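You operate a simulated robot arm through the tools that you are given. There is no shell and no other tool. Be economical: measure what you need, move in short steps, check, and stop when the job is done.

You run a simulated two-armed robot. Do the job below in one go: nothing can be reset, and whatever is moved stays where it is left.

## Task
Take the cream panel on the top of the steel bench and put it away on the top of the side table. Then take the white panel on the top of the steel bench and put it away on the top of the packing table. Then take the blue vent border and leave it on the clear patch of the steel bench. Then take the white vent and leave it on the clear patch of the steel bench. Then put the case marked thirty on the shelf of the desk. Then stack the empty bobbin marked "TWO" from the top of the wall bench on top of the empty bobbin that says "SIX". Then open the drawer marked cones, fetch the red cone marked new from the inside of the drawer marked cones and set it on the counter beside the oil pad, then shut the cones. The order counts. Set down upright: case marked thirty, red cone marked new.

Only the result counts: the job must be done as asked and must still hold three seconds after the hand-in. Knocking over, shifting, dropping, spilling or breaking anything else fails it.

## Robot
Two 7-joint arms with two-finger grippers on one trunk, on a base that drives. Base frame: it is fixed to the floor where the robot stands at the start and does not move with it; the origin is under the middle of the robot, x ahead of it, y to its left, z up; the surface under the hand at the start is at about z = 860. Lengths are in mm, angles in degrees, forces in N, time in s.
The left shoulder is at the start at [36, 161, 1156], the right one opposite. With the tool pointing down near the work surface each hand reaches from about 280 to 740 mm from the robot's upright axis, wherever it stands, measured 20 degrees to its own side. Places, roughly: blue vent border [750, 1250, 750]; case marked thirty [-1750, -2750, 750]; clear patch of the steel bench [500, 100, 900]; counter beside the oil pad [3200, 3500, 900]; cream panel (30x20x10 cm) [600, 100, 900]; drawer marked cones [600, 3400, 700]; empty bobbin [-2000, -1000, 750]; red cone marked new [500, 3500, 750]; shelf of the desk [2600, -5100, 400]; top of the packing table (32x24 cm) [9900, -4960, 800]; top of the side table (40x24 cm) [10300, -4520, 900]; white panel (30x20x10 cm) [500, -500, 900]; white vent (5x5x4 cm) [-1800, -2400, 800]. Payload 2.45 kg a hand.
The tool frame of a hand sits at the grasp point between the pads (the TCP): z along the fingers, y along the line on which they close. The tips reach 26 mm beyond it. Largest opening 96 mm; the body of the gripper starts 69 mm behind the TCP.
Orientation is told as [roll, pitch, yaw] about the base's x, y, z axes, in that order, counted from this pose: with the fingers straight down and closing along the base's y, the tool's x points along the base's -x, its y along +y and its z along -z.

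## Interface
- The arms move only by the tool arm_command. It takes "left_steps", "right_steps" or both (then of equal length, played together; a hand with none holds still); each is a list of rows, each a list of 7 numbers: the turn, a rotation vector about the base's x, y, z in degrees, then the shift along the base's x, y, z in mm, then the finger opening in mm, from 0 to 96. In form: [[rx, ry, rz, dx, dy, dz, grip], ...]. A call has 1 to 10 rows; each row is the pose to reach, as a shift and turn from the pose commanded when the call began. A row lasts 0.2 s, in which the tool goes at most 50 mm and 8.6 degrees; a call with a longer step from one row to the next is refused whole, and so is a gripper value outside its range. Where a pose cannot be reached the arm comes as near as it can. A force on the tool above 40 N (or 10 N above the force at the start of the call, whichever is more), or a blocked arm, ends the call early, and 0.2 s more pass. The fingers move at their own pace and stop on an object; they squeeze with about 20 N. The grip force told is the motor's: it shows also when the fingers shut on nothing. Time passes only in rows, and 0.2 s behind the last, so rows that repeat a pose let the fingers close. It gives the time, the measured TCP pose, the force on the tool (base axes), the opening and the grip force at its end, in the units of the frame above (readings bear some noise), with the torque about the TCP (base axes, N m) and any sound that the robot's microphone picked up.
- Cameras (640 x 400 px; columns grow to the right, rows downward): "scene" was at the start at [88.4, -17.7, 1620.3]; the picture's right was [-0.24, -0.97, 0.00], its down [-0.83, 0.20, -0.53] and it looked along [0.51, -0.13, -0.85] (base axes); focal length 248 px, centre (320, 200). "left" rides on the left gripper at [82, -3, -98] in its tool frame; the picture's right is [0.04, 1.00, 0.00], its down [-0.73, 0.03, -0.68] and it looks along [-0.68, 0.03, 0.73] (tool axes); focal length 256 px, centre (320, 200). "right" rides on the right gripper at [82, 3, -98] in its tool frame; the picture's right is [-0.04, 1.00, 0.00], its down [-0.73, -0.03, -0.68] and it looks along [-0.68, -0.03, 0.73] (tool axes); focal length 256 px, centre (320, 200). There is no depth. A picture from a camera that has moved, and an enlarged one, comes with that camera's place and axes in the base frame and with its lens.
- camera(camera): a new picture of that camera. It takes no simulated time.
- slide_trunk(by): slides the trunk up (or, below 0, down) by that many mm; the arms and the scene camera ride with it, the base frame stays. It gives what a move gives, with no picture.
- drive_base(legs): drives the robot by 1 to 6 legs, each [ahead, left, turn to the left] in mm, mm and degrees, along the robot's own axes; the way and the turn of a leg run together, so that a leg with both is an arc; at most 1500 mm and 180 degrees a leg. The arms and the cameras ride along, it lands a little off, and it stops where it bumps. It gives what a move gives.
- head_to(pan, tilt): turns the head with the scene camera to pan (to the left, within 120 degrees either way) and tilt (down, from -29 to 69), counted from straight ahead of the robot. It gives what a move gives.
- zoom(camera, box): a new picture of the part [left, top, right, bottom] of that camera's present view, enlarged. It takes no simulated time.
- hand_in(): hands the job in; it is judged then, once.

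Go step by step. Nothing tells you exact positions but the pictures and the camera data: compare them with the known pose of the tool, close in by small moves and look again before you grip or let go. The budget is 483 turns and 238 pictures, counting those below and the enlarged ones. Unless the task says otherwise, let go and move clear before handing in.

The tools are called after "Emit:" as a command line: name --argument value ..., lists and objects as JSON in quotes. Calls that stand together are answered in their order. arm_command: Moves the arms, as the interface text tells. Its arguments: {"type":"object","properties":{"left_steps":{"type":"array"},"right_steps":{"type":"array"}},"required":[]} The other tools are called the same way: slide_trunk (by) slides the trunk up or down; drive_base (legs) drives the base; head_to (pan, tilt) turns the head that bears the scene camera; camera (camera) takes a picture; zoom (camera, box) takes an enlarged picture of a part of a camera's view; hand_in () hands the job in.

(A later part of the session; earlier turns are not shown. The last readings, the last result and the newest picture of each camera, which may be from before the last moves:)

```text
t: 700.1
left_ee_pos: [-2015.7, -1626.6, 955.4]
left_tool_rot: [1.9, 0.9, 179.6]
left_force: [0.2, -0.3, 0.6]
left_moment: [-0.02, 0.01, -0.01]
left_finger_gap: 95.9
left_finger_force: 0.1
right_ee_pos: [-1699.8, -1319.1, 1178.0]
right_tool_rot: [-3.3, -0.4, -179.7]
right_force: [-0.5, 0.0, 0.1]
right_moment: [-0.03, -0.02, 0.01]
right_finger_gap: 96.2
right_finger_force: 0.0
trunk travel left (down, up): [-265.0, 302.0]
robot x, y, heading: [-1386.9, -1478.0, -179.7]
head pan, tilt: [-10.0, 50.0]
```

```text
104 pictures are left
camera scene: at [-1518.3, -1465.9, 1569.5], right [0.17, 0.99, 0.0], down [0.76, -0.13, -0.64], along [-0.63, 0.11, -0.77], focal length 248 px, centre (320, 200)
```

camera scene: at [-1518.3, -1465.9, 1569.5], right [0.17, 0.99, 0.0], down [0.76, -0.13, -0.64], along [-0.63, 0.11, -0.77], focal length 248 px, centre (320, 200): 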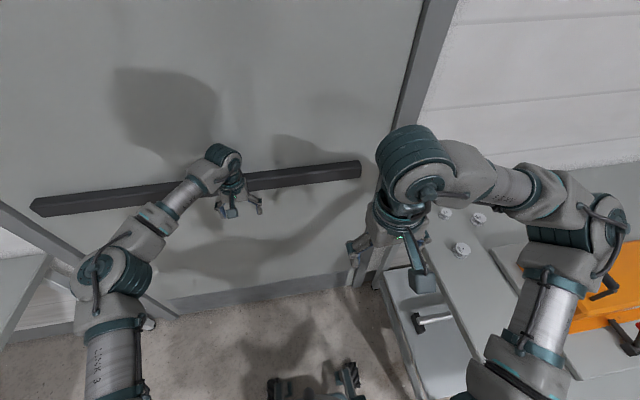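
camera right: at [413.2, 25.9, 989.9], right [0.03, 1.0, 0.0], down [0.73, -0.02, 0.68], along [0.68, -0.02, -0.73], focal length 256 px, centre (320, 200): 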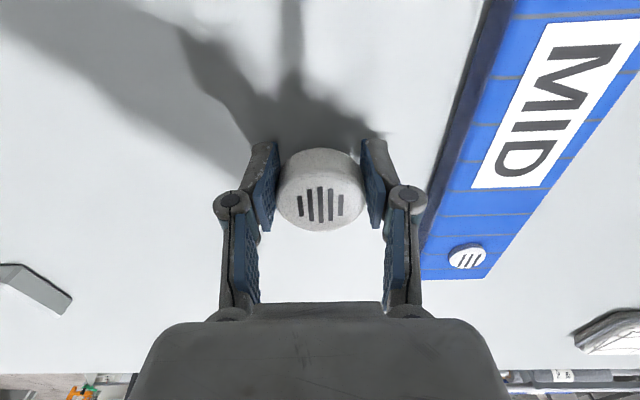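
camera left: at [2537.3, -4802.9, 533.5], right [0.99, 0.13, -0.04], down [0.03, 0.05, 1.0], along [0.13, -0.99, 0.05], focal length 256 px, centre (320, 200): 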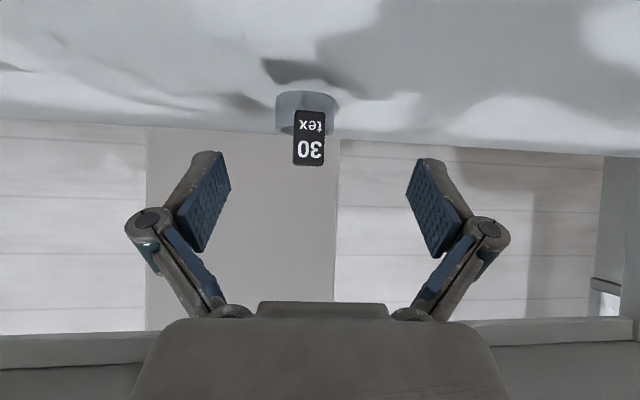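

The left hand bumped the door's push bar. I'll retract it, then move closer and turn to face the bobbins.

Emit:
arm_command --left_steps '[[0, 0, 0, 40, 0, 10, 96], [0, 0, 0, 80, 0, 20, 96], [0, 0, 0, 120, 0, 30, 96], [0, 0, 0, 160, 0, 40, 96], [0, 0, 0, 200, 0, 50, 96], [0, 0, 0, 230, 0, 60, 96]]'

Emit:
drive_base --legs '[[173, -58, 0], [0, 0, -40]]'

Emit:
camera --camera "scene"

```text
t: 701.5
left_ee_pos: [-1782.9, -1629.5, 1015.4]
left_tool_rot: [1.8, 0.9, 179.7]
left_force: [0.0, 0.1, -0.2]
left_moment: [-0.04, 0.03, 0.0]
left_finger_gap: 95.9
left_finger_force: 0.0
right_ee_pos: [-1700.4, -1322.6, 1178.5]
right_tool_rot: [-3.5, -0.3, -179.6]
right_force: [0.0, -0.3, 0.5]
right_moment: [0.02, 0.0, -0.03]
right_finger_gap: 95.9
right_finger_force: 0.0
trunk travel left (down, up): [-265.0, 302.0]
robot x, y, heading: [-1386.4, -1479.0, -179.6]
head pan, tilt: [-10.0, 50.0]
```

```text
t: 704.4
left_ee_pos: [-1974.3, -1378.7, 1016.8]
left_tool_rot: [2.4, 1.0, 153.0]
left_force: [-0.6, 0.0, -0.2]
left_moment: [-0.01, -0.02, 0.0]
left_finger_gap: 95.9
left_finger_force: 0.0
right_ee_pos: [-1748.1, -1139.7, 1179.0]
right_tool_rot: [-3.0, -0.4, 152.7]
right_force: [-0.4, -0.5, 0.3]
right_moment: [-0.02, 0.03, 0.0]
right_finger_gap: 95.7
right_finger_force: 0.1
trunk travel left (down, up): [-265.0, 302.0]
robot x, y, heading: [-1549.5, -1433.9, 152.4]
head pan, tilt: [-10.0, 50.0]
stopped in leg 2: the robot was blocked; the commanded pose is now the measured one
```

```text
103 pictures are left
camera scene: at [-1623.7, -1353.3, 1572.4], right [0.61, 0.79, -0.02], down [0.59, -0.47, -0.65], along [-0.52, 0.39, -0.76], focal length 248 px, centre (320, 200)
```

scene: 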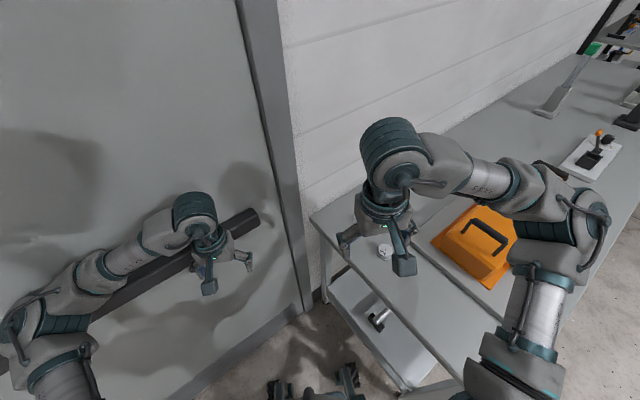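

The left elbow is against the door bar. I'll shift back and to the right a bit.

Emit:
drive_base --legs '[[-70, -108, 0]]'

Emit:
arm_command --right_steps '[[0, 0, 0, 0, 0, 0, 90], [0, 0, 0, 0, 0, 0, 90], [0, 0, 0, 0, 0, 0, 90], [0, 0, 0, 0, 0, 0, 90], [0, 0, 0, 0, 0, 0, 90], [0, 0, 0, 0, 0, 0, 90], [0, 0, 0, 0, 0, 0, 90], [0, 0, 0, 0, 0, 0, 90], [0, 0, 0, 0, 0, 0, 90]]'

Emit:
camera --camera "scene"

Emit:
camera --camera "right"

```text
t: 705.7
left_ee_pos: [-1883.7, -1324.9, 1004.6]
left_tool_rot: [1.1, 1.9, 152.3]
left_force: [0.2, 0.9, -0.2]
left_moment: [-0.04, -0.03, 0.01]
left_finger_gap: 95.9
left_finger_force: 0.1
right_ee_pos: [-1664.8, -1092.5, 1177.1]
right_tool_rot: [-4.4, 0.3, 152.5]
right_force: [0.7, 0.0, 0.1]
right_moment: [0.03, 0.05, -0.01]
right_finger_gap: 96.1
right_finger_force: 0.1
trunk travel left (down, up): [-265.0, 302.0]
robot x, y, heading: [-1442.9, -1370.9, 152.1]
head pan, tilt: [-10.0, 50.0]
```

```text
t: 707.7
left_ee_pos: [-1868.9, -1312.0, 1010.3]
left_tool_rot: [2.2, 1.5, 152.3]
left_force: [-0.6, -0.8, -0.4]
left_moment: [-0.02, 0.02, 0.02]
left_finger_gap: 95.9
left_finger_force: 0.1
right_ee_pos: [-1648.8, -1075.5, 1177.1]
right_tool_rot: [-3.2, 0.0, 152.6]
right_force: [-0.7, 0.5, 0.2]
right_moment: [0.0, -0.01, 0.01]
right_finger_gap: 89.8
right_finger_force: 0.0
trunk travel left (down, up): [-265.0, 302.0]
robot x, y, heading: [-1438.4, -1370.6, 151.9]
head pan, tilt: [-10.0, 50.0]
```

```text
102 pictures are left
camera scene: at [-1558.8, -1310.8, 1570.1], right [0.61, 0.79, 0.01], down [0.61, -0.47, -0.64], along [-0.5, 0.4, -0.77], focal length 248 px, centre (320, 200)
```

scene: 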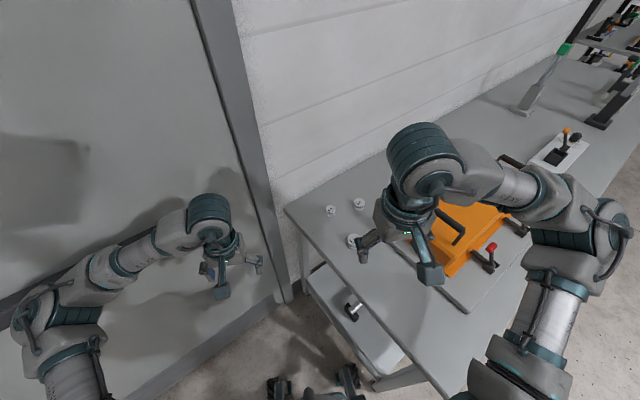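

```text
101 pictures are left
camera right: at [-1580.9, -1123.0, 1275.0], right [-0.5, -0.87, -0.06], down [-0.65, 0.33, 0.68], along [-0.57, 0.38, -0.73], focal length 256 px, centre (320, 200)
```

right: 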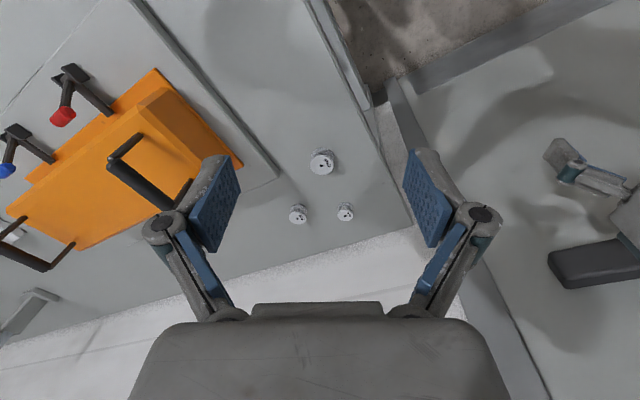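

Emit:
zoom --camera "right" --box '[270, 130, 370, 230]'

Emit:
zoom --camera "scene" --box '[310, 180, 390, 260]'

```text
4.00 times, centred on (320, 180) of right
camera zoom: at [-1580.9, -1123.0, 1275.0], right [-0.5, -0.87, -0.06], down [-0.65, 0.33, 0.68], along [-0.57, 0.38, -0.73], focal length 1024 px, centre (320, 280)
```

zoom: 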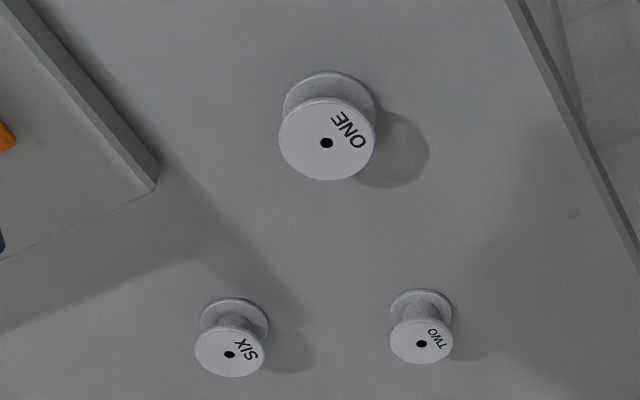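

```text
5.00 times, centred on (350, 220) of scene
camera zoom: at [-1558.8, -1310.8, 1570.1], right [0.61, 0.79, 0.01], down [0.61, -0.47, -0.64], along [-0.5, 0.4, -0.77], focal length 1240 px, centre (170, 100)
```

zoom: 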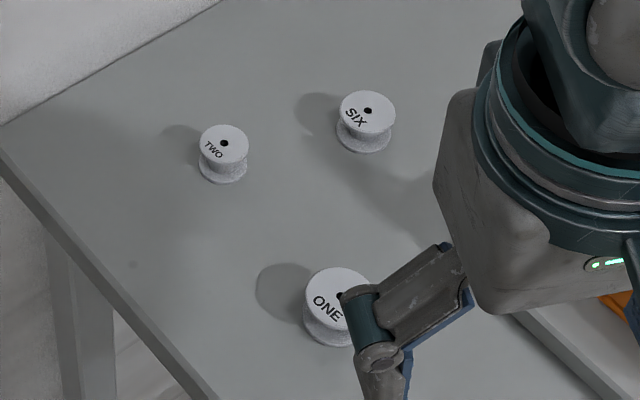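

TWO stands at about (-1945,-947) and SIX at about (-1905,-850). I'll bring the right hand over TWO.

Emit:
arm_command --right_steps '[[-0.7, 0.4, 0, -37, 16, -10, 70], [-1.4, 0.8, 0, -74, 32, -25, 70], [-2.1, 1.2, 0, -111, 48, -50, 70], [-2.8, 1.5, 0, -148, 64, -75, 70], [-2.8, 1.5, 0, -185, 80, -100, 70], [-2.8, 1.5, 0, -222, 96, -125, 70], [-2.8, 1.5, 0, -259, 111, -150, 70], [-2.8, 1.5, 0, -296, 126, -175, 70], [-2.8, 1.5, 0, -296, 126, -190, 70], [-2.8, 1.5, 0, -296, 126, -190, 70]]'

Emit:
camera --camera "right"

```text
t: 709.9
left_ee_pos: [-1871.2, -1312.6, 1010.5]
left_tool_rot: [2.2, 1.5, 152.3]
left_force: [-0.7, -0.5, -0.2]
left_moment: [0.0, -0.01, 0.0]
left_finger_gap: 96.0
left_finger_force: 0.1
right_ee_pos: [-1943.8, -949.2, 987.0]
right_tool_rot: [0.0, -0.1, 152.5]
right_force: [-0.4, -0.2, 0.7]
right_moment: [0.0, -0.01, 0.03]
right_finger_gap: 70.0
right_finger_force: 0.1
trunk travel left (down, up): [-265.0, 302.0]
robot x, y, heading: [-1439.3, -1368.3, 152.0]
head pan, tilt: [-10.0, 50.0]
```

```text
98 pictures are left
camera right: at [-1874.6, -991.0, 1085.2], right [-0.5, -0.87, 0.0], down [-0.64, 0.36, 0.68], along [-0.59, 0.34, -0.73], focal length 256 px, centre (320, 200)
```

right: 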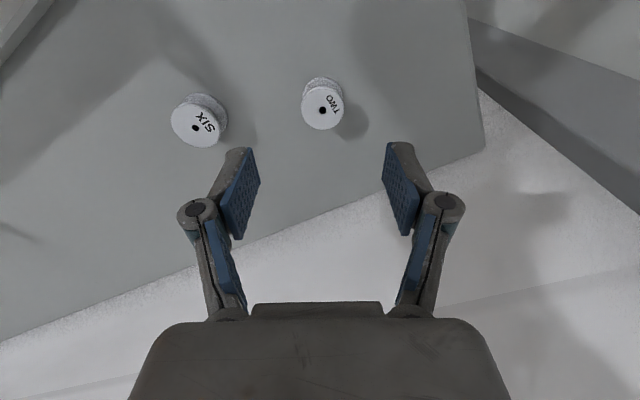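

Emit:
arm_command --right_steps '[[0, 0, 0, -2, 0, -20, 62], [0, 0, 0, -4, -1, -40, 62], [0, 0, 0, -4, -1, -57, 62], [0, 0, 0, -4, -1, -57, 62]]'

Emit:
camera --camera "right"

```text
t: 710.9
left_ee_pos: [-1869.4, -1312.0, 1011.6]
left_tool_rot: [2.2, 1.5, 152.2]
left_force: [-0.6, 0.7, 1.6]
left_moment: [0.0, -0.03, -0.02]
left_finger_gap: 96.0
left_finger_force: 0.0
right_ee_pos: [-1947.8, -950.6, 929.8]
right_tool_rot: [-0.1, -0.1, 152.5]
right_force: [0.0, 0.9, -0.2]
right_moment: [-0.01, 0.04, 0.05]
right_finger_gap: 62.1
right_finger_force: 0.1
trunk travel left (down, up): [-265.0, 302.0]
robot x, y, heading: [-1441.7, -1371.1, 152.0]
head pan, tilt: [-10.0, 50.0]
```

```text
97 pictures are left
camera right: at [-1878.6, -992.8, 1027.8], right [-0.5, -0.87, 0.0], down [-0.64, 0.36, 0.68], along [-0.59, 0.34, -0.73], focal length 256 px, centre (320, 200)
```

right: 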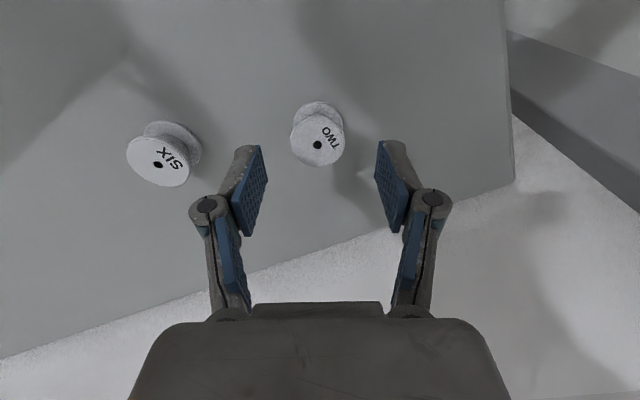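

Emit:
arm_command --right_steps '[[0, 0, 0, 0, 0, -18, 62], [0, 0, 0, 0, 0, -32, 62], [0, 0, 0, 0, 0, -36, 62]]'

Emit:
camera --camera "right"

```text
t: 711.7
left_ee_pos: [-1870.7, -1311.6, 1012.0]
left_tool_rot: [2.2, 1.5, 152.3]
left_force: [0.1, -0.1, -1.0]
left_moment: [0.0, -0.02, -0.02]
left_finger_gap: 96.1
left_finger_force: 0.0
right_ee_pos: [-1948.2, -948.4, 893.2]
right_tool_rot: [-0.1, -0.1, 152.5]
right_force: [-0.8, -0.4, 0.4]
right_moment: [0.01, 0.01, 0.04]
right_finger_gap: 62.1
right_finger_force: 0.1
trunk travel left (down, up): [-265.0, 302.0]
robot x, y, heading: [-1444.2, -1368.6, 152.2]
head pan, tilt: [-10.0, 50.0]
```

```text
96 pictures are left
camera right: at [-1878.7, -992.3, 991.3], right [-0.5, -0.87, 0.0], down [-0.64, 0.36, 0.68], along [-0.59, 0.34, -0.73], focal length 256 px, centre (320, 200)
```

right: 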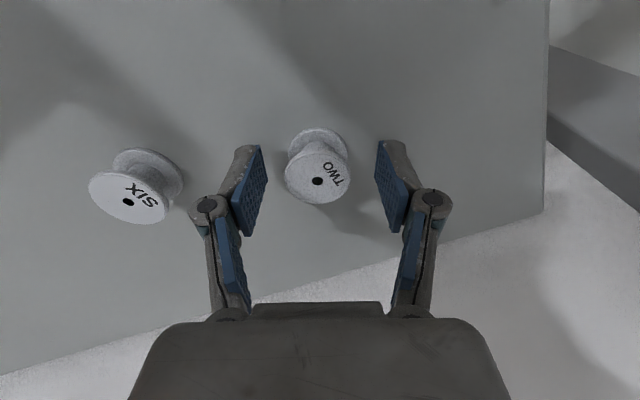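

Emit:
arm_command --right_steps '[[0, 0, 0, 0, 0, -2, 50], [0, 0, 0, 0, 0, -2, 36], [0, 0, 0, 0, 0, -2, 20], [0, 0, 0, 0, 0, -2, 20], [0, 0, 0, 0, 0, 8, 20], [0, 0, 0, 0, 0, 30, 20], [0, 0, 0, 0, 0, 50, 20]]'

Emit:
camera --camera "right"

```text
t: 713.3
left_ee_pos: [-1870.4, -1312.0, 1011.4]
left_tool_rot: [2.2, 1.5, 152.3]
left_force: [0.3, 0.3, 0.2]
left_moment: [-0.01, 0.01, 0.03]
left_finger_gap: 96.2
left_finger_force: 0.0
right_ee_pos: [-1947.3, -949.3, 944.6]
right_tool_rot: [-0.2, -0.1, 152.5]
right_force: [-0.3, 0.4, 0.1]
right_moment: [0.02, 0.01, -0.02]
right_finger_gap: 33.1
right_finger_force: 19.6
trunk travel left (down, up): [-265.0, 302.0]
robot x, y, heading: [-1441.9, -1371.3, 152.1]
head pan, tilt: [-10.0, 50.0]
```

```text
95 pictures are left
camera right: at [-1878.1, -992.6, 1042.6], right [-0.5, -0.87, 0.0], down [-0.64, 0.36, 0.68], along [-0.59, 0.34, -0.73], focal length 256 px, centre (320, 200)
```

right: 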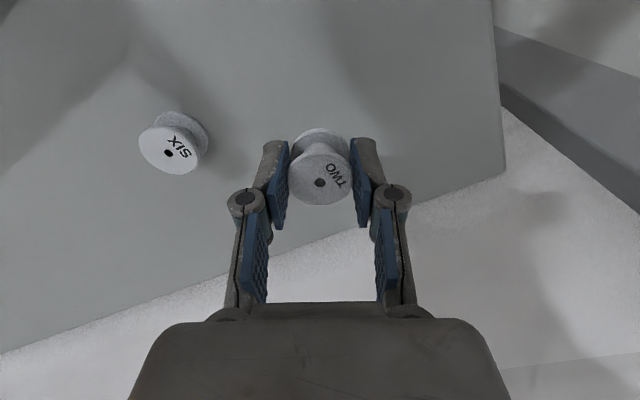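

TWO is held upright. I'll raise it and move over SIX.

Emit:
arm_command --right_steps '[[0, 0, 0, 0, 0, 20, 20], [0, 0, 0, 0, 0, 40, 20], [0, 0, 0, 15, 35, 45, 20], [0, 0, 0, 30, 70, 45, 20], [0, 0, 0, 41, 99, 45, 20], [0, 0, 0, 41, 99, 45, 20], [0, 0, 0, 41, 99, 45, 20]]'

Emit:
camera --camera "right"

Emit:
zoom --camera "scene" --box '[310, 160, 410, 240]'

```text
t: 714.9
left_ee_pos: [-1871.0, -1312.0, 1010.8]
left_tool_rot: [2.2, 1.5, 152.3]
left_force: [-0.1, 0.6, 0.2]
left_moment: [-0.02, 0.0, -0.02]
left_finger_gap: 95.9
left_finger_force: 0.2
right_ee_pos: [-1908.7, -851.1, 988.9]
right_tool_rot: [-0.1, -0.1, 152.4]
right_force: [-0.8, -0.4, -1.3]
right_moment: [0.02, 0.02, -0.01]
right_finger_gap: 33.2
right_finger_force: 19.7
trunk travel left (down, up): [-265.0, 302.0]
robot x, y, heading: [-1443.4, -1369.9, 152.0]
head pan, tilt: [-10.0, 50.0]
```

```text
94 pictures are left
camera right: at [-1838.5, -893.4, 1087.3], right [-0.5, -0.87, 0.0], down [-0.64, 0.36, 0.68], along [-0.59, 0.34, -0.73], focal length 256 px, centre (320, 200)
```

right: 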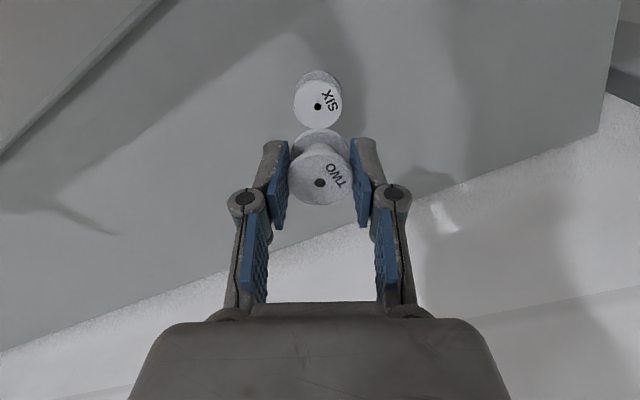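

```text
5.00 times, centred on (360, 200) of scene
camera zoom: at [-1560.9, -1310.7, 1570.0], right [0.61, 0.79, 0.01], down [0.61, -0.47, -0.64], along [-0.5, 0.4, -0.77], focal length 1240 px, centre (120, 200)
```

zoom: 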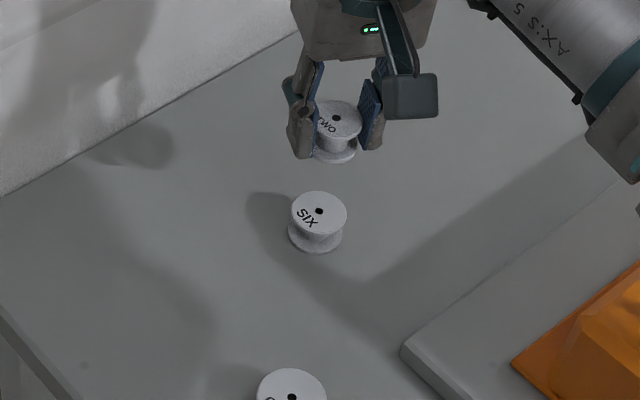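

Aligned to within about 2 mm. I'll lower in steps.

Emit:
arm_command --right_steps '[[0, 0, 0, 0.8, 1.4, -20, 20], [0, 0, 0, 0.8, 1.4, -40, 20], [0, 0, 0, 0.8, 1.4, -58, 20], [0, 0, 0, 0.8, 1.4, -62, 20], [0, 0, 0, 0.8, 1.4, -62, 20]]'

Emit:
camera --camera "right"

Emit:
zoom --camera "scene" --box '[320, 170, 400, 230]'

```text
t: 716.1
left_ee_pos: [-1871.1, -1312.6, 1011.3]
left_tool_rot: [2.3, 1.4, 152.3]
left_force: [-0.2, -0.6, -0.7]
left_moment: [0.02, 0.01, 0.03]
left_finger_gap: 96.3
left_finger_force: 0.1
right_ee_pos: [-1906.5, -849.6, 925.3]
right_tool_rot: [-0.1, -0.1, 152.6]
right_force: [0.7, 0.9, 0.3]
right_moment: [-0.04, 0.01, -0.02]
right_finger_gap: 33.4
right_finger_force: 20.2
trunk travel left (down, up): [-265.0, 302.0]
robot x, y, heading: [-1440.6, -1368.5, 152.0]
head pan, tilt: [-10.0, 50.0]
```

```text
92 pictures are left
camera right: at [-1836.7, -891.6, 1025.0], right [-0.5, -0.87, 0.0], down [-0.64, 0.36, 0.68], along [-0.59, 0.34, -0.73], focal length 256 px, centre (320, 200)
```

right: 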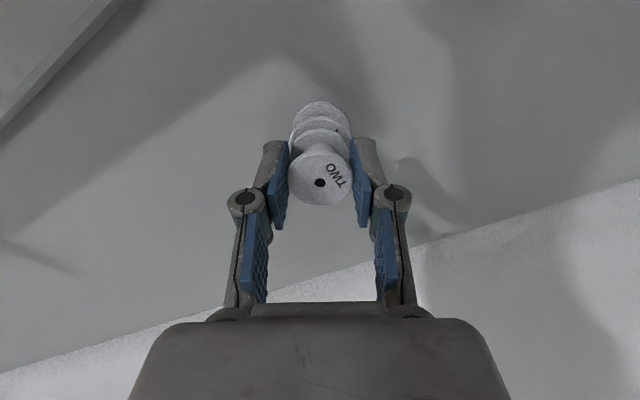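

```text
6.67 times, centred on (360, 200) of scene
camera zoom: at [-1560.8, -1310.8, 1570.0], right [0.61, 0.79, 0.01], down [0.61, -0.47, -0.64], along [-0.5, 0.4, -0.77], focal length 1653 px, centre (53, 200)
```

zoom: 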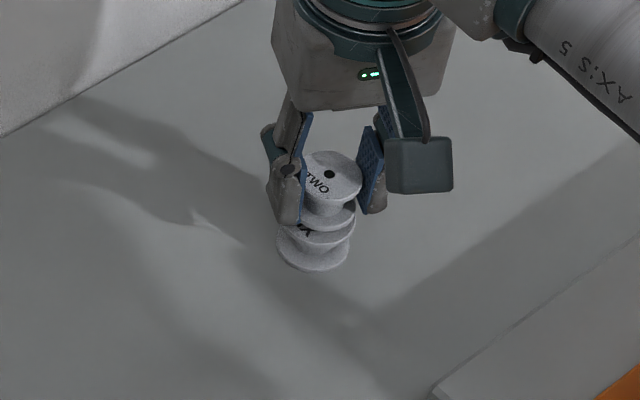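

Emit:
arm_command --right_steps '[[0, 0, 0, -0.8, -1, -2, 20], [0, 0, 0, -0.8, -1, -4, 20]]'

Emit:
arm_command --right_steps '[[0, 0, 0, 0, 0, -1.5, 20], [0, 0, 0, 0, 0, -3, 20]]'

```text
t: 716.7
left_ee_pos: [-1869.8, -1313.0, 1010.6]
left_tool_rot: [2.2, 1.6, 152.4]
left_force: [1.0, -0.6, 0.1]
left_moment: [0.03, 0.0, 0.02]
left_finger_gap: 96.0
left_finger_force: 0.0
right_ee_pos: [-1907.1, -850.9, 922.4]
right_tool_rot: [-0.1, -0.1, 152.5]
right_force: [-0.4, 0.1, -0.6]
right_moment: [0.02, 0.0, -0.03]
right_finger_gap: 33.5
right_finger_force: 20.3
trunk travel left (down, up): [-265.0, 302.0]
robot x, y, heading: [-1441.4, -1369.8, 152.1]
head pan, tilt: [-10.0, 50.0]
```

```text
t: 717.3
left_ee_pos: [-1870.6, -1310.9, 1011.0]
left_tool_rot: [2.2, 1.5, 152.3]
left_force: [-0.4, -0.1, 0.2]
left_moment: [-0.01, -0.01, -0.01]
left_finger_gap: 96.1
left_finger_force: 0.0
right_ee_pos: [-1907.1, -849.9, 919.4]
right_tool_rot: [-0.1, 0.0, 152.5]
right_force: [-0.5, 0.1, -0.2]
right_moment: [0.03, -0.02, -0.03]
right_finger_gap: 33.3
right_finger_force: 19.9
trunk travel left (down, up): [-265.0, 302.0]
robot x, y, heading: [-1442.8, -1367.1, 152.1]
head pan, tilt: [-10.0, 50.0]
```

Emit:
arm_command --right_steps '[[0, 0, 0, 0, 0, -1.5, 20], [0, 0, 0, 0, 0, -3, 20]]'

Emit:
zoom --camera "scene" --box '[340, 180, 380, 220]'

```text
t: 717.9
left_ee_pos: [-1870.0, -1312.4, 1012.2]
left_tool_rot: [2.2, 1.5, 152.3]
left_force: [-1.1, -0.1, 1.1]
left_moment: [0.02, 0.01, 0.02]
left_finger_gap: 96.1
left_finger_force: 0.1
right_ee_pos: [-1908.5, -849.4, 916.7]
right_tool_rot: [0.0, -0.3, 152.5]
right_force: [-0.2, 0.5, 2.5]
right_moment: [0.04, 0.0, -0.03]
right_finger_gap: 33.1
right_finger_force: 20.4
trunk travel left (down, up): [-265.0, 302.0]
robot x, y, heading: [-1443.1, -1370.1, 152.4]
head pan, tilt: [-10.0, 50.0]
```

```text
10.00 times, centred on (360, 200) of scene
camera zoom: at [-1560.4, -1311.1, 1570.1], right [0.61, 0.79, 0.01], down [0.61, -0.47, -0.64], along [-0.5, 0.4, -0.77], focal length 2480 px, centre (-80, 200)
```

zoom: 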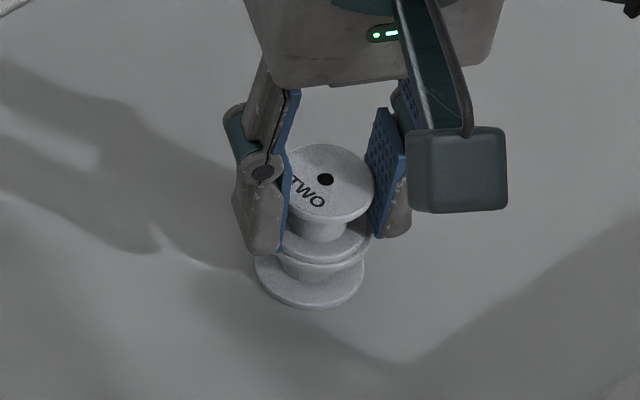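

Emit:
arm_command --right_steps '[[0, 0, 0, 0, 0, -1, 20], [0, 0, 0, 0, 0, -1, 34], [0, 0, 0, 0, 0, -1, 40], [0, 0, 0, 0, 0, -1, 48], [0, 0, 0, 0, 0, 0, 56]]'

Emit:
zoom --camera "scene" --box '[340, 180, 380, 220]'

```text
t: 719.1
left_ee_pos: [-1869.8, -1312.4, 1011.5]
left_tool_rot: [2.2, 1.6, 152.3]
left_force: [-0.9, 1.0, -0.4]
left_moment: [-0.02, 0.03, -0.04]
left_finger_gap: 95.9
left_finger_force: 0.0
right_ee_pos: [-1907.7, -850.6, 917.1]
right_tool_rot: [-0.1, -0.1, 152.5]
right_force: [0.7, -0.3, 0.9]
right_moment: [-0.02, 0.02, 0.02]
right_finger_gap: 56.0
right_finger_force: 0.1
trunk travel left (down, up): [-265.0, 302.0]
robot x, y, heading: [-1442.7, -1373.0, 152.2]
head pan, tilt: [-10.0, 50.0]
```

```text
10.00 times, centred on (360, 200) of scene
camera zoom: at [-1560.8, -1311.0, 1570.0], right [0.61, 0.79, 0.01], down [0.61, -0.47, -0.64], along [-0.5, 0.4, -0.77], focal length 2480 px, centre (-80, 200)
```

zoom: 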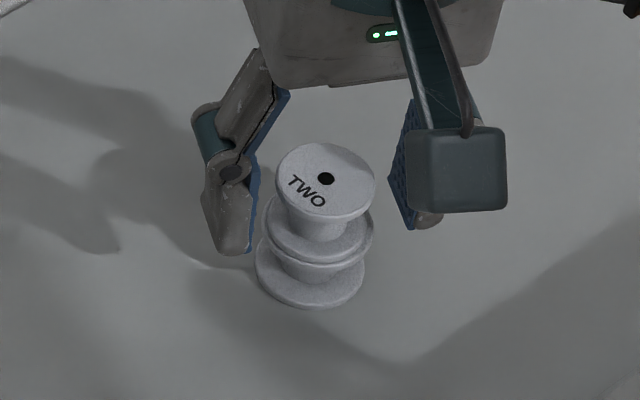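

Stacked cleanly. I'll rise straight up and retreat.

Emit:
arm_command --right_steps '[[0, 0, 0, 0, 0, 20, 60], [0, 0, 0, 0, 0, 55, 80], [0, 0, 0, 0, 0, 95, 96], [0, 0, 0, 0, 0, 140, 96], [0, 0, 0, 25, -15, 180, 96], [0, 0, 0, 60, -35, 205, 96], [0, 0, 0, 95, -60, 220, 96], [0, 0, 0, 130, -85, 230, 96], [0, 0, 0, 165, -110, 230, 96], [0, 0, 0, 200, -135, 230, 96]]'

Emit:
camera --camera "scene"

```text
t: 721.3
left_ee_pos: [-1869.4, -1311.5, 1012.5]
left_tool_rot: [2.3, 1.6, 152.3]
left_force: [-0.5, 0.7, 0.4]
left_moment: [-0.02, 0.01, 0.01]
left_finger_gap: 96.2
left_finger_force: 0.1
right_ee_pos: [-1705.5, -985.6, 1146.7]
right_tool_rot: [-0.1, -0.2, 152.4]
right_force: [-0.7, 0.0, 0.1]
right_moment: [-0.01, -0.01, 0.0]
right_finger_gap: 96.0
right_finger_force: 0.1
trunk travel left (down, up): [-265.0, 302.0]
robot x, y, heading: [-1445.4, -1373.1, 152.2]
head pan, tilt: [-10.0, 50.0]
```

```text
88 pictures are left
camera scene: at [-1557.4, -1311.3, 1570.4], right [0.61, 0.79, 0.01], down [0.61, -0.47, -0.64], along [-0.5, 0.4, -0.77], focal length 248 px, centre (320, 200)
```

scene: 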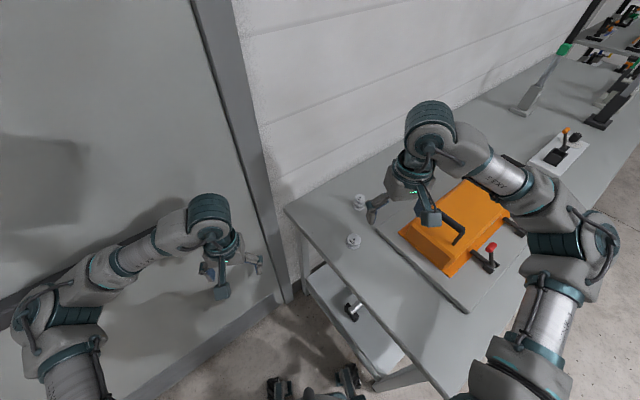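

Now the cones drawer at the north counter. I'll back out and drive there.

Emit:
drive_base --legs '[[-950, 0, 0], [0, 0, -62], [1490, 0, 0], [1490, 0, 0], [750, 0, 0]]'

Emit:
head_to --pan -35 --tilt 20

Emit:
camera --camera "scene"

```text
t: 746.8
left_ee_pos: [-736.9, 2351.9, 1010.8]
left_tool_rot: [2.2, 1.6, 90.0]
left_force: [-0.6, 0.3, 0.3]
left_moment: [0.01, -0.05, 0.02]
left_finger_gap: 96.0
left_finger_force: 0.1
right_ee_pos: [-371.7, 2358.2, 1145.3]
right_tool_rot: [0.0, -0.1, 90.1]
right_force: [0.2, 0.3, -0.2]
right_moment: [0.0, -0.01, 0.01]
right_finger_gap: 96.1
right_finger_force: 0.0
trunk travel left (down, up): [-265.0, 302.0]
robot x, y, heading: [-590.3, 1946.5, 89.7]
head pan, tilt: [-10.0, 50.0]
```

```text
t: 747.7
left_ee_pos: [-737.1, 2347.7, 1012.8]
left_tool_rot: [2.3, 1.5, 90.0]
left_force: [0.7, 0.1, 0.4]
left_moment: [0.02, 0.05, -0.03]
left_finger_gap: 96.1
left_finger_force: 0.1
right_ee_pos: [-372.1, 2354.8, 1147.8]
right_tool_rot: [0.0, -0.3, 90.2]
right_force: [-0.4, 0.0, 0.3]
right_moment: [0.0, 0.01, 0.0]
right_finger_gap: 96.0
right_finger_force: 0.0
trunk travel left (down, up): [-265.0, 302.0]
robot x, y, heading: [-594.9, 1943.7, 89.7]
head pan, tilt: [-35.0, 20.0]
```

```text
87 pictures are left
camera scene: at [-537.9, 2075.5, 1615.0], right [0.82, -0.58, 0.0], down [-0.2, -0.28, -0.94], along [0.54, 0.77, -0.35], focal length 248 px, centre (320, 200)
```

scene: 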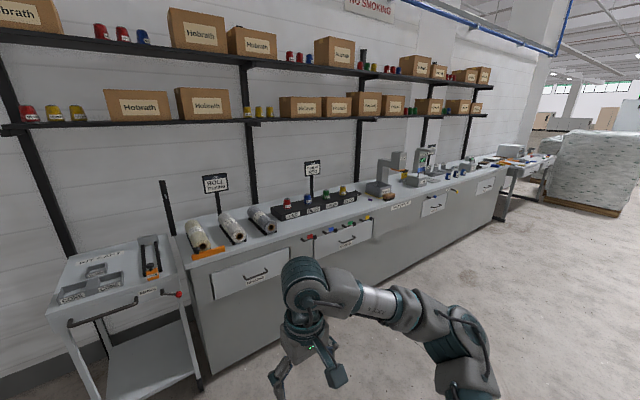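

Emit:
zoom --camera "scene" --box '[190, 150, 390, 310]'

Emit:
zoom --camera "scene" --box '[350, 120, 510, 240]'

```text
2.50 times, centred on (290, 230) of scene
camera zoom: at [-537.9, 2075.5, 1615.0], right [0.82, -0.58, 0.0], down [-0.2, -0.28, -0.94], along [0.54, 0.77, -0.35], focal length 620 px, centre (395, 125)
```

zoom: 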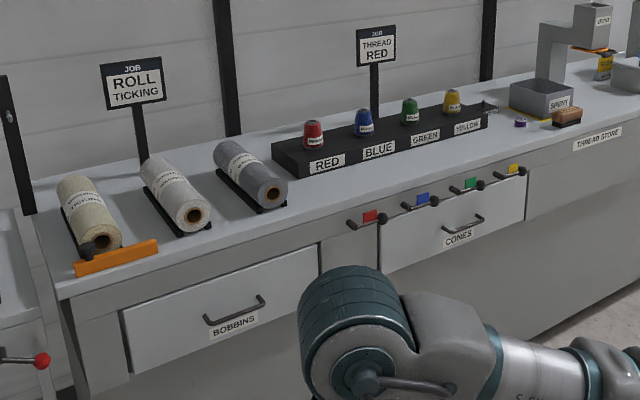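

```text
3.33 times, centred on (430, 180) of scene
camera zoom: at [-537.9, 2075.5, 1615.0], right [0.82, -0.58, 0.0], down [-0.2, -0.28, -0.94], along [0.54, 0.77, -0.35], focal length 827 px, centre (-47, 267)
```

zoom: 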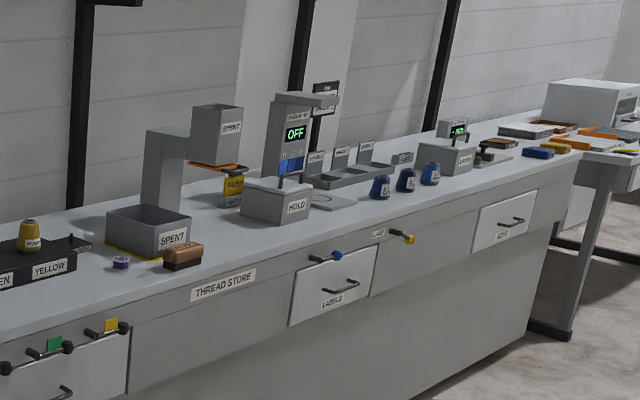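

I can see the CONES drawer (handle near x≈570, y≈3270, z≈700), with lever knobs above it. I'll drive in front of it.

Emit:
drive_base --legs '[[0, 0, -90], [1000, 0, 0], [0, 0, 90], [560, 0, 0]]'

Emit:
head_to --pan -5 --tilt 45

Emit:
camera --camera "scene"

```text
t: 763.4
left_ee_pos: [251.4, 2904.7, 1012.8]
left_tool_rot: [2.3, 1.5, 90.9]
left_force: [0.3, 0.1, 0.0]
left_moment: [0.0, 0.01, -0.01]
left_finger_gap: 96.2
left_finger_force: 0.1
right_ee_pos: [615.7, 2916.2, 1147.8]
right_tool_rot: [-0.1, -0.5, 91.1]
right_force: [0.0, 0.6, 0.8]
right_moment: [-0.03, -0.03, -0.03]
right_finger_gap: 95.9
right_finger_force: 0.1
trunk travel left (down, up): [-265.0, 302.0]
robot x, y, heading: [401.1, 2499.5, 90.7]
head pan, tilt: [-35.0, 20.0]
```

```text
t: 764.4
left_ee_pos: [250.4, 2901.7, 1014.1]
left_tool_rot: [2.4, 1.2, 90.9]
left_force: [0.1, 0.3, 0.6]
left_moment: [-0.02, -0.01, -0.01]
left_finger_gap: 96.1
left_finger_force: 0.0
right_ee_pos: [614.7, 2912.8, 1149.5]
right_tool_rot: [0.0, -0.6, 91.1]
right_force: [-1.0, 0.3, -0.3]
right_moment: [0.0, -0.01, 0.02]
right_finger_gap: 96.1
right_finger_force: 0.1
trunk travel left (down, up): [-265.0, 302.0]
robot x, y, heading: [403.2, 2503.4, 90.7]
head pan, tilt: [-5.0, 45.0]
```

```text
84 pictures are left
camera scene: at [407.2, 2638.2, 1576.5], right [1.0, -0.08, 0.0], down [-0.05, -0.71, -0.7], along [0.05, 0.7, -0.71], focal length 248 px, centre (320, 200)
```

scene: 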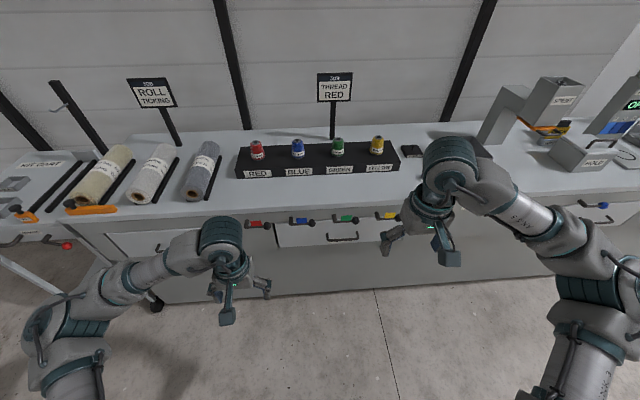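

Emit:
zoom --camera "scene" --box '[235, 130, 435, 270]'

```text
2.86 times, centred on (335, 200) of scene
camera zoom: at [407.2, 2638.2, 1576.5], right [1.0, -0.08, 0.0], down [-0.05, -0.71, -0.7], along [0.05, 0.7, -0.71], focal length 709 px, centre (277, 200)
```

zoom: 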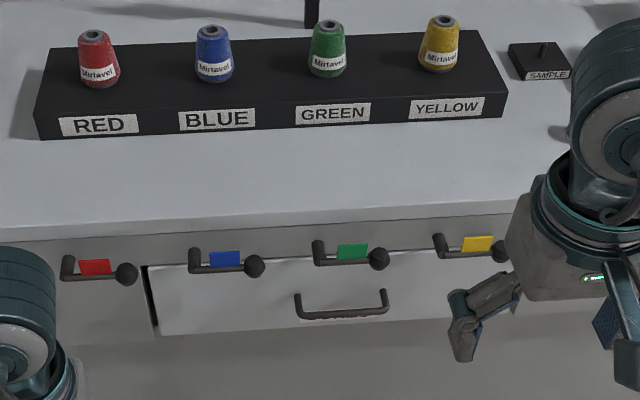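

The handle is a bail about 38 mm off the drawer face at z≈767, x 478–606. I'll turn the right hand to point forward with the fingers closing vertically, and see whether the wrist allows it.

Emit:
arm_command --right_steps '[[4.9, 4.9, -4.9, -5, 0, -10, 60], [9.8, 9.8, -9.8, -10, 0, -25, 60], [14.7, 14.7, -14.7, -15, 0, -45, 60], [19.6, 19.6, -19.6, -20, 0, -65, 60], [24.5, 24.5, -24.5, -25, 0, -90, 60], [29.4, 29.4, -29.4, -30, 0, -115, 60], [34.3, 34.3, -34.3, -35, 0, -140, 60], [39.2, 39.2, -39.2, -40, 0, -165, 60], [44.1, 44.1, -44.1, -45, 0, -190, 60], [49, 49, -49, -50, 0, -215, 60]]'

Emit:
camera --camera "scene"

```text
t: 766.6
left_ee_pos: [251.3, 2900.5, 1014.2]
left_tool_rot: [2.2, 1.1, 90.9]
left_force: [-1.1, 0.2, 0.3]
left_moment: [0.03, 0.0, -0.02]
left_finger_gap: 96.0
left_finger_force: 0.0
right_ee_pos: [566.5, 2979.2, 933.8]
right_tool_rot: [62.5, -17.9, 27.5]
right_force: [-0.1, 0.1, 1.0]
right_moment: [-0.04, -0.02, -0.01]
right_finger_gap: 59.9
right_finger_force: 0.1
right hand out of reach, approached as far as the arm can: row 7, 8, 9, 10
trunk travel left (down, up): [-265.0, 302.0]
robot x, y, heading: [399.8, 2504.3, 90.7]
head pan, tilt: [-5.0, 45.0]
```

```text
82 pictures are left
camera scene: at [407.4, 2637.7, 1576.5], right [1.0, -0.08, 0.0], down [-0.05, -0.71, -0.7], along [0.05, 0.7, -0.71], focal length 248 px, centre (320, 200)
```

scene: 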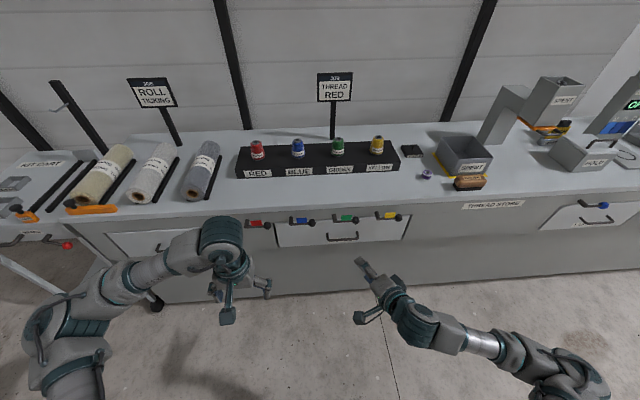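

Emit:
arm_command --right_steps '[[4.2, 4.2, -4.2, -5, 15, -25, 60], [8.3, 8.3, -8.3, -10, 30, -55, 60], [12.4, 12.4, -12.4, -15, 45, -85, 60], [16.5, 16.5, -16.5, -18, 60, -115, 60], [20.2, 20.2, -20.2, -21, 75, -145, 60], [20.2, 20.2, -20.2, -21, 90, -165, 60]]'

Emit:
camera --camera "right"

Emit:
camera --camera "scene"

```text
t: 768.0
left_ee_pos: [250.8, 2900.6, 1014.2]
left_tool_rot: [2.3, 1.1, 90.9]
left_force: [-0.1, 0.1, -0.7]
left_moment: [0.0, -0.02, 0.02]
left_finger_gap: 96.0
left_finger_force: 0.1
right_ee_pos: [565.7, 2979.8, 934.3]
right_tool_rot: [62.4, -17.9, 27.5]
right_force: [-0.2, -0.8, -0.6]
right_moment: [-0.01, 0.01, 0.02]
right_finger_gap: 60.4
right_finger_force: 0.1
right hand out of reach, approached as far as the arm can: row 1, 2, 3, 4, 5, 6
trunk travel left (down, up): [-265.0, 302.0]
robot x, y, heading: [402.1, 2500.9, 90.6]
head pan, tilt: [-5.0, 45.0]
```

```text
81 pictures are left
camera right: at [522.8, 2859.3, 954.9], right [-0.42, 0.3, 0.85], down [0.82, -0.26, 0.5], along [0.38, 0.92, -0.14], focal length 256 px, centre (320, 200)
```

right: 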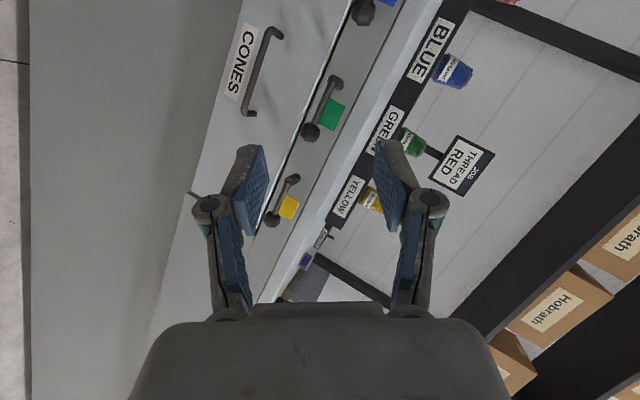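

```text
80 pictures are left
camera scene: at [407.4, 2637.8, 1576.4], right [1.0, -0.08, 0.0], down [-0.05, -0.71, -0.7], along [0.05, 0.7, -0.71], focal length 248 px, centre (320, 200)
```

scene: 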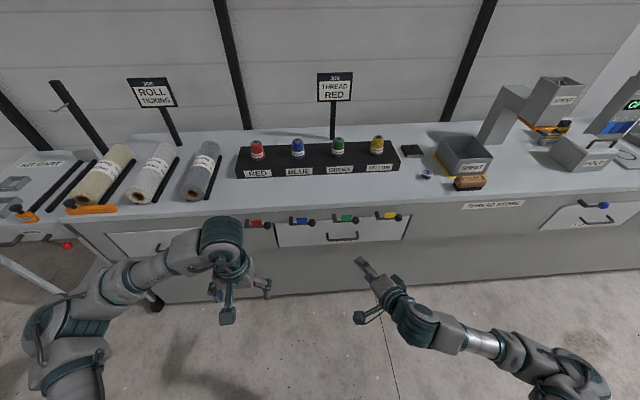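

The wrist stops at about 70% of that roll. I'll unwind and try the opposite roll.

Emit:
arm_command --right_steps '[[-4.9, -4.9, 4.9, 5, 0, 10, 60], [-9.8, -9.8, 9.8, 10, 0, 20, 60], [-14.7, -14.7, 14.7, 15, 0, 30, 60], [-19.6, -19.6, 19.6, 20, 0, 40, 60], [-24.5, -24.5, 24.5, 25, 0, 50, 60], [-29.4, -29.4, 29.4, 30, 0, 60, 60], [-34.3, -34.3, 34.3, 35, 0, 70, 60], [-39.2, -39.2, 39.2, 40, 0, 80, 60], [-44.1, -44.1, 44.1, 45, 0, 90, 60], [-49, -49, 49, 50, 0, 100, 60]]'

Emit:
arm_command --right_steps '[[4.9, -4.9, 4.9, -5, 0, -10, 60], [9.8, -9.8, 9.8, -10, 0, -20, 60], [14.7, -14.7, 14.7, -15, 5, -35, 60], [19.6, -19.6, 19.6, -20, 10, -50, 60], [24.5, -24.5, 24.5, -25, 15, -65, 60], [29.4, -29.4, 29.4, -30, 20, -85, 60], [34.3, -34.3, 34.3, -35, 25, -105, 60], [39.2, -39.2, 39.2, -40, 30, -125, 60], [44.1, -44.1, 44.1, -45, 35, -145, 60], [49, -49, 49, -50, 40, -165, 60]]'

```text
t: 770.2
left_ee_pos: [248.6, 2900.4, 1014.2]
left_tool_rot: [2.1, 1.1, 90.9]
left_force: [0.4, -0.7, -1.0]
left_moment: [-0.03, -0.02, 0.01]
left_finger_gap: 96.0
left_finger_force: 0.1
right_ee_pos: [616.8, 2975.0, 1036.2]
right_tool_rot: [-2.5, 2.1, 93.5]
right_force: [0.2, 0.2, -1.1]
right_moment: [0.0, 0.01, 0.01]
right_finger_gap: 60.0
right_finger_force: 0.1
trunk travel left (down, up): [-265.0, 302.0]
robot x, y, heading: [400.0, 2503.8, 90.5]
head pan, tilt: [-5.0, 45.0]
```

```text
t: 772.4
left_ee_pos: [249.0, 2901.8, 1014.8]
left_tool_rot: [2.2, 1.2, 90.9]
left_force: [0.7, -0.7, 0.0]
left_moment: [-0.06, 0.0, -0.03]
left_finger_gap: 96.0
left_finger_force: 0.2
right_ee_pos: [564.5, 3018.5, 870.8]
right_tool_rot: [-68.3, -11.7, 155.6]
right_force: [-1.0, 0.2, 0.2]
right_moment: [0.01, -0.01, 0.0]
right_finger_gap: 60.2
right_finger_force: 0.0
trunk travel left (down, up): [-265.0, 302.0]
robot x, y, heading: [401.5, 2498.8, 90.1]
head pan, tilt: [-5.0, 45.0]
```

That direction works. I'll finish the turn in front of the handle.

Emit:
arm_command --right_steps '[[4.2, -4.2, 4.2, -4, 10, -20, 60], [8.3, -8.3, 8.3, -8, 20, -40, 60], [12.4, -12.4, 12.4, -12, 30, -60, 60], [16.5, -16.5, 16.5, -16, 40, -80, 60], [20.2, -20.2, 20.2, -20, 50, -98, 60]]'

Emit:
camera --camera "right"

```text
t: 773.6
left_ee_pos: [247.7, 2900.7, 1014.2]
left_tool_rot: [2.1, 1.3, 90.9]
left_force: [-0.4, 0.8, 0.3]
left_moment: [0.02, -0.02, 0.0]
left_finger_gap: 96.0
left_finger_force: 0.0
right_ee_pos: [427.1, 3046.9, 853.2]
right_tool_rot: [-90.3, 3.4, 174.9]
right_force: [0.1, -0.2, -1.0]
right_moment: [0.02, 0.02, -0.01]
right_finger_gap: 59.8
right_finger_force: 0.1
right hand out of reach, approached as far as the arm can: row 2, 3, 4, 5
trunk travel left (down, up): [-265.0, 302.0]
robot x, y, heading: [405.5, 2501.1, 90.4]
head pan, tilt: [-5.0, 45.0]
```

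```text
79 pictures are left
camera right: at [499.3, 2939.2, 854.7], right [0.02, 0.0, -1.0], down [-0.79, -0.61, -0.02], along [-0.61, 0.79, -0.01], focal length 256 px, centre (320, 200)
```

right: 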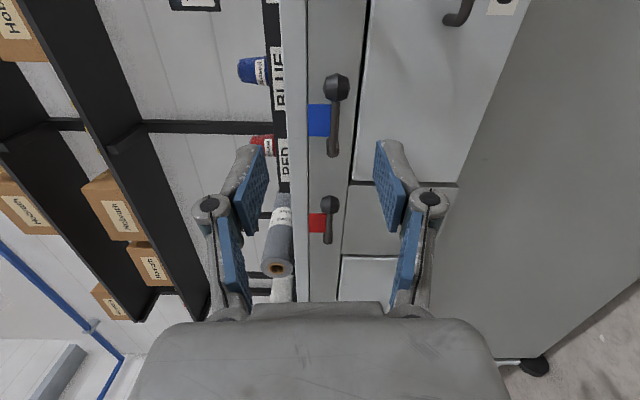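

The orientation is right (fingers forward, closing vertically), but the hand sits at x≈427. I'll lower the trunk to handle height and shift the base right.

Emit:
slide_trunk --by -85

Emit:
drive_base --legs '[[0, -115, 0]]'

Emit:
arm_command --right_steps '[[0, 0, 0, 0, 0, 0, 60], [0, 0, 0, 0, 0, 0, 60], [0, 0, 0, 0, 0, 0, 60], [0, 0, 0, 0, 0, 0, 60], [0, 0, 0, 0, 0, 0, 60], [0, 0, 0, 0, 0, 0, 60], [0, 0, 0, 0, 0, 0, 60], [0, 0, 0, 0, 0, 0, 60], [0, 0, 0, 0, 0, 0, 60], [0, 0, 0, 0, 0, 0, 60]]'

Emit:
camera --camera "right"

Emit:
camera --camera "scene"

```text
t: 774.8
left_ee_pos: [248.7, 2900.6, 930.4]
left_tool_rot: [2.2, 1.1, 91.0]
left_force: [-0.1, 0.3, 0.4]
left_moment: [0.0, 0.02, -0.01]
left_finger_gap: 96.2
left_finger_force: 0.2
right_ee_pos: [429.3, 3045.4, 769.7]
right_tool_rot: [-90.4, 3.3, 174.7]
right_force: [-0.3, -0.8, -0.7]
right_moment: [-0.01, -0.01, 0.0]
right_finger_gap: 59.7
right_finger_force: 0.0
trunk travel left (down, up): [-180.0, 387.0]
robot x, y, heading: [398.8, 2502.7, 90.5]
head pan, tilt: [-5.0, 45.0]
```

```text
t: 776.0
left_ee_pos: [326.1, 2904.4, 922.8]
left_tool_rot: [0.5, 1.6, 91.0]
left_force: [-2.2, 1.6, 0.1]
left_moment: [-0.07, -0.2, 0.05]
left_finger_gap: 96.1
left_finger_force: 0.1
right_ee_pos: [511.3, 3048.4, 767.7]
right_tool_rot: [-90.4, 4.9, 175.0]
right_force: [-2.3, -0.7, 1.4]
right_moment: [-0.08, 0.02, -0.22]
right_finger_gap: 59.8
right_finger_force: 0.0
trunk travel left (down, up): [-180.0, 387.0]
robot x, y, heading: [507.9, 2502.7, 90.9]
head pan, tilt: [-5.0, 45.0]
```

```text
t: 778.2
left_ee_pos: [352.3, 2898.6, 931.0]
left_tool_rot: [2.3, 1.0, 91.2]
left_force: [-0.5, -0.2, -1.3]
left_moment: [0.02, -0.03, 0.01]
left_finger_gap: 96.1
left_finger_force: 0.1
right_ee_pos: [530.6, 3043.6, 770.9]
right_tool_rot: [-90.4, 2.9, 175.0]
right_force: [-0.1, 0.3, 0.7]
right_moment: [0.02, 0.0, 0.0]
right_finger_gap: 59.9
right_finger_force: 0.1
trunk travel left (down, up): [-180.0, 387.0]
robot x, y, heading: [505.8, 2504.8, 90.5]
head pan, tilt: [-5.0, 45.0]
```

```text
78 pictures are left
camera right: at [603.5, 2937.3, 772.0], right [0.01, 0.01, -1.0], down [-0.79, -0.61, -0.02], along [-0.61, 0.79, 0.0], focal length 256 px, centre (320, 200)
```

right: 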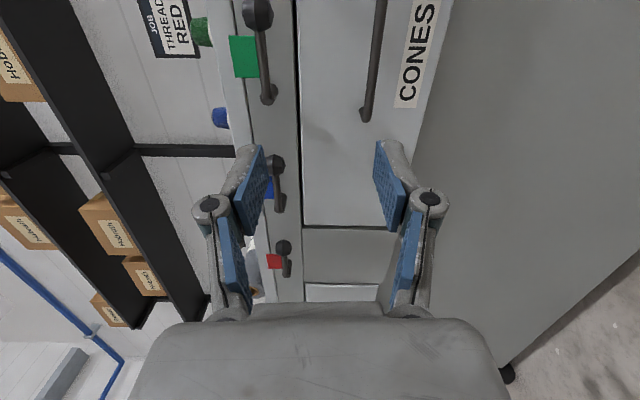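

```text
77 pictures are left
camera scene: at [514.2, 2710.2, 1485.5], right [1.0, -0.08, 0.0], down [-0.06, -0.71, -0.7], along [0.05, 0.7, -0.71], focal length 248 px, centre (320, 200)
```

scene: 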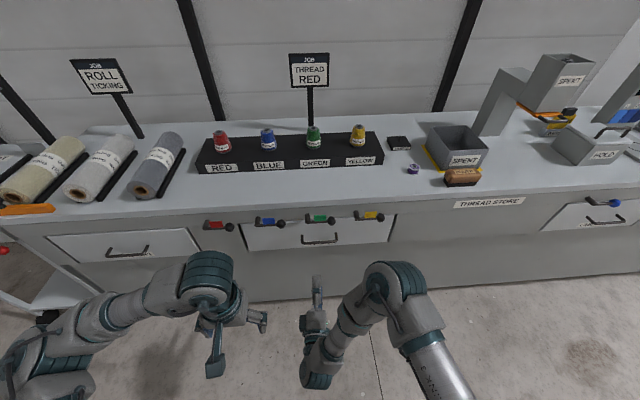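

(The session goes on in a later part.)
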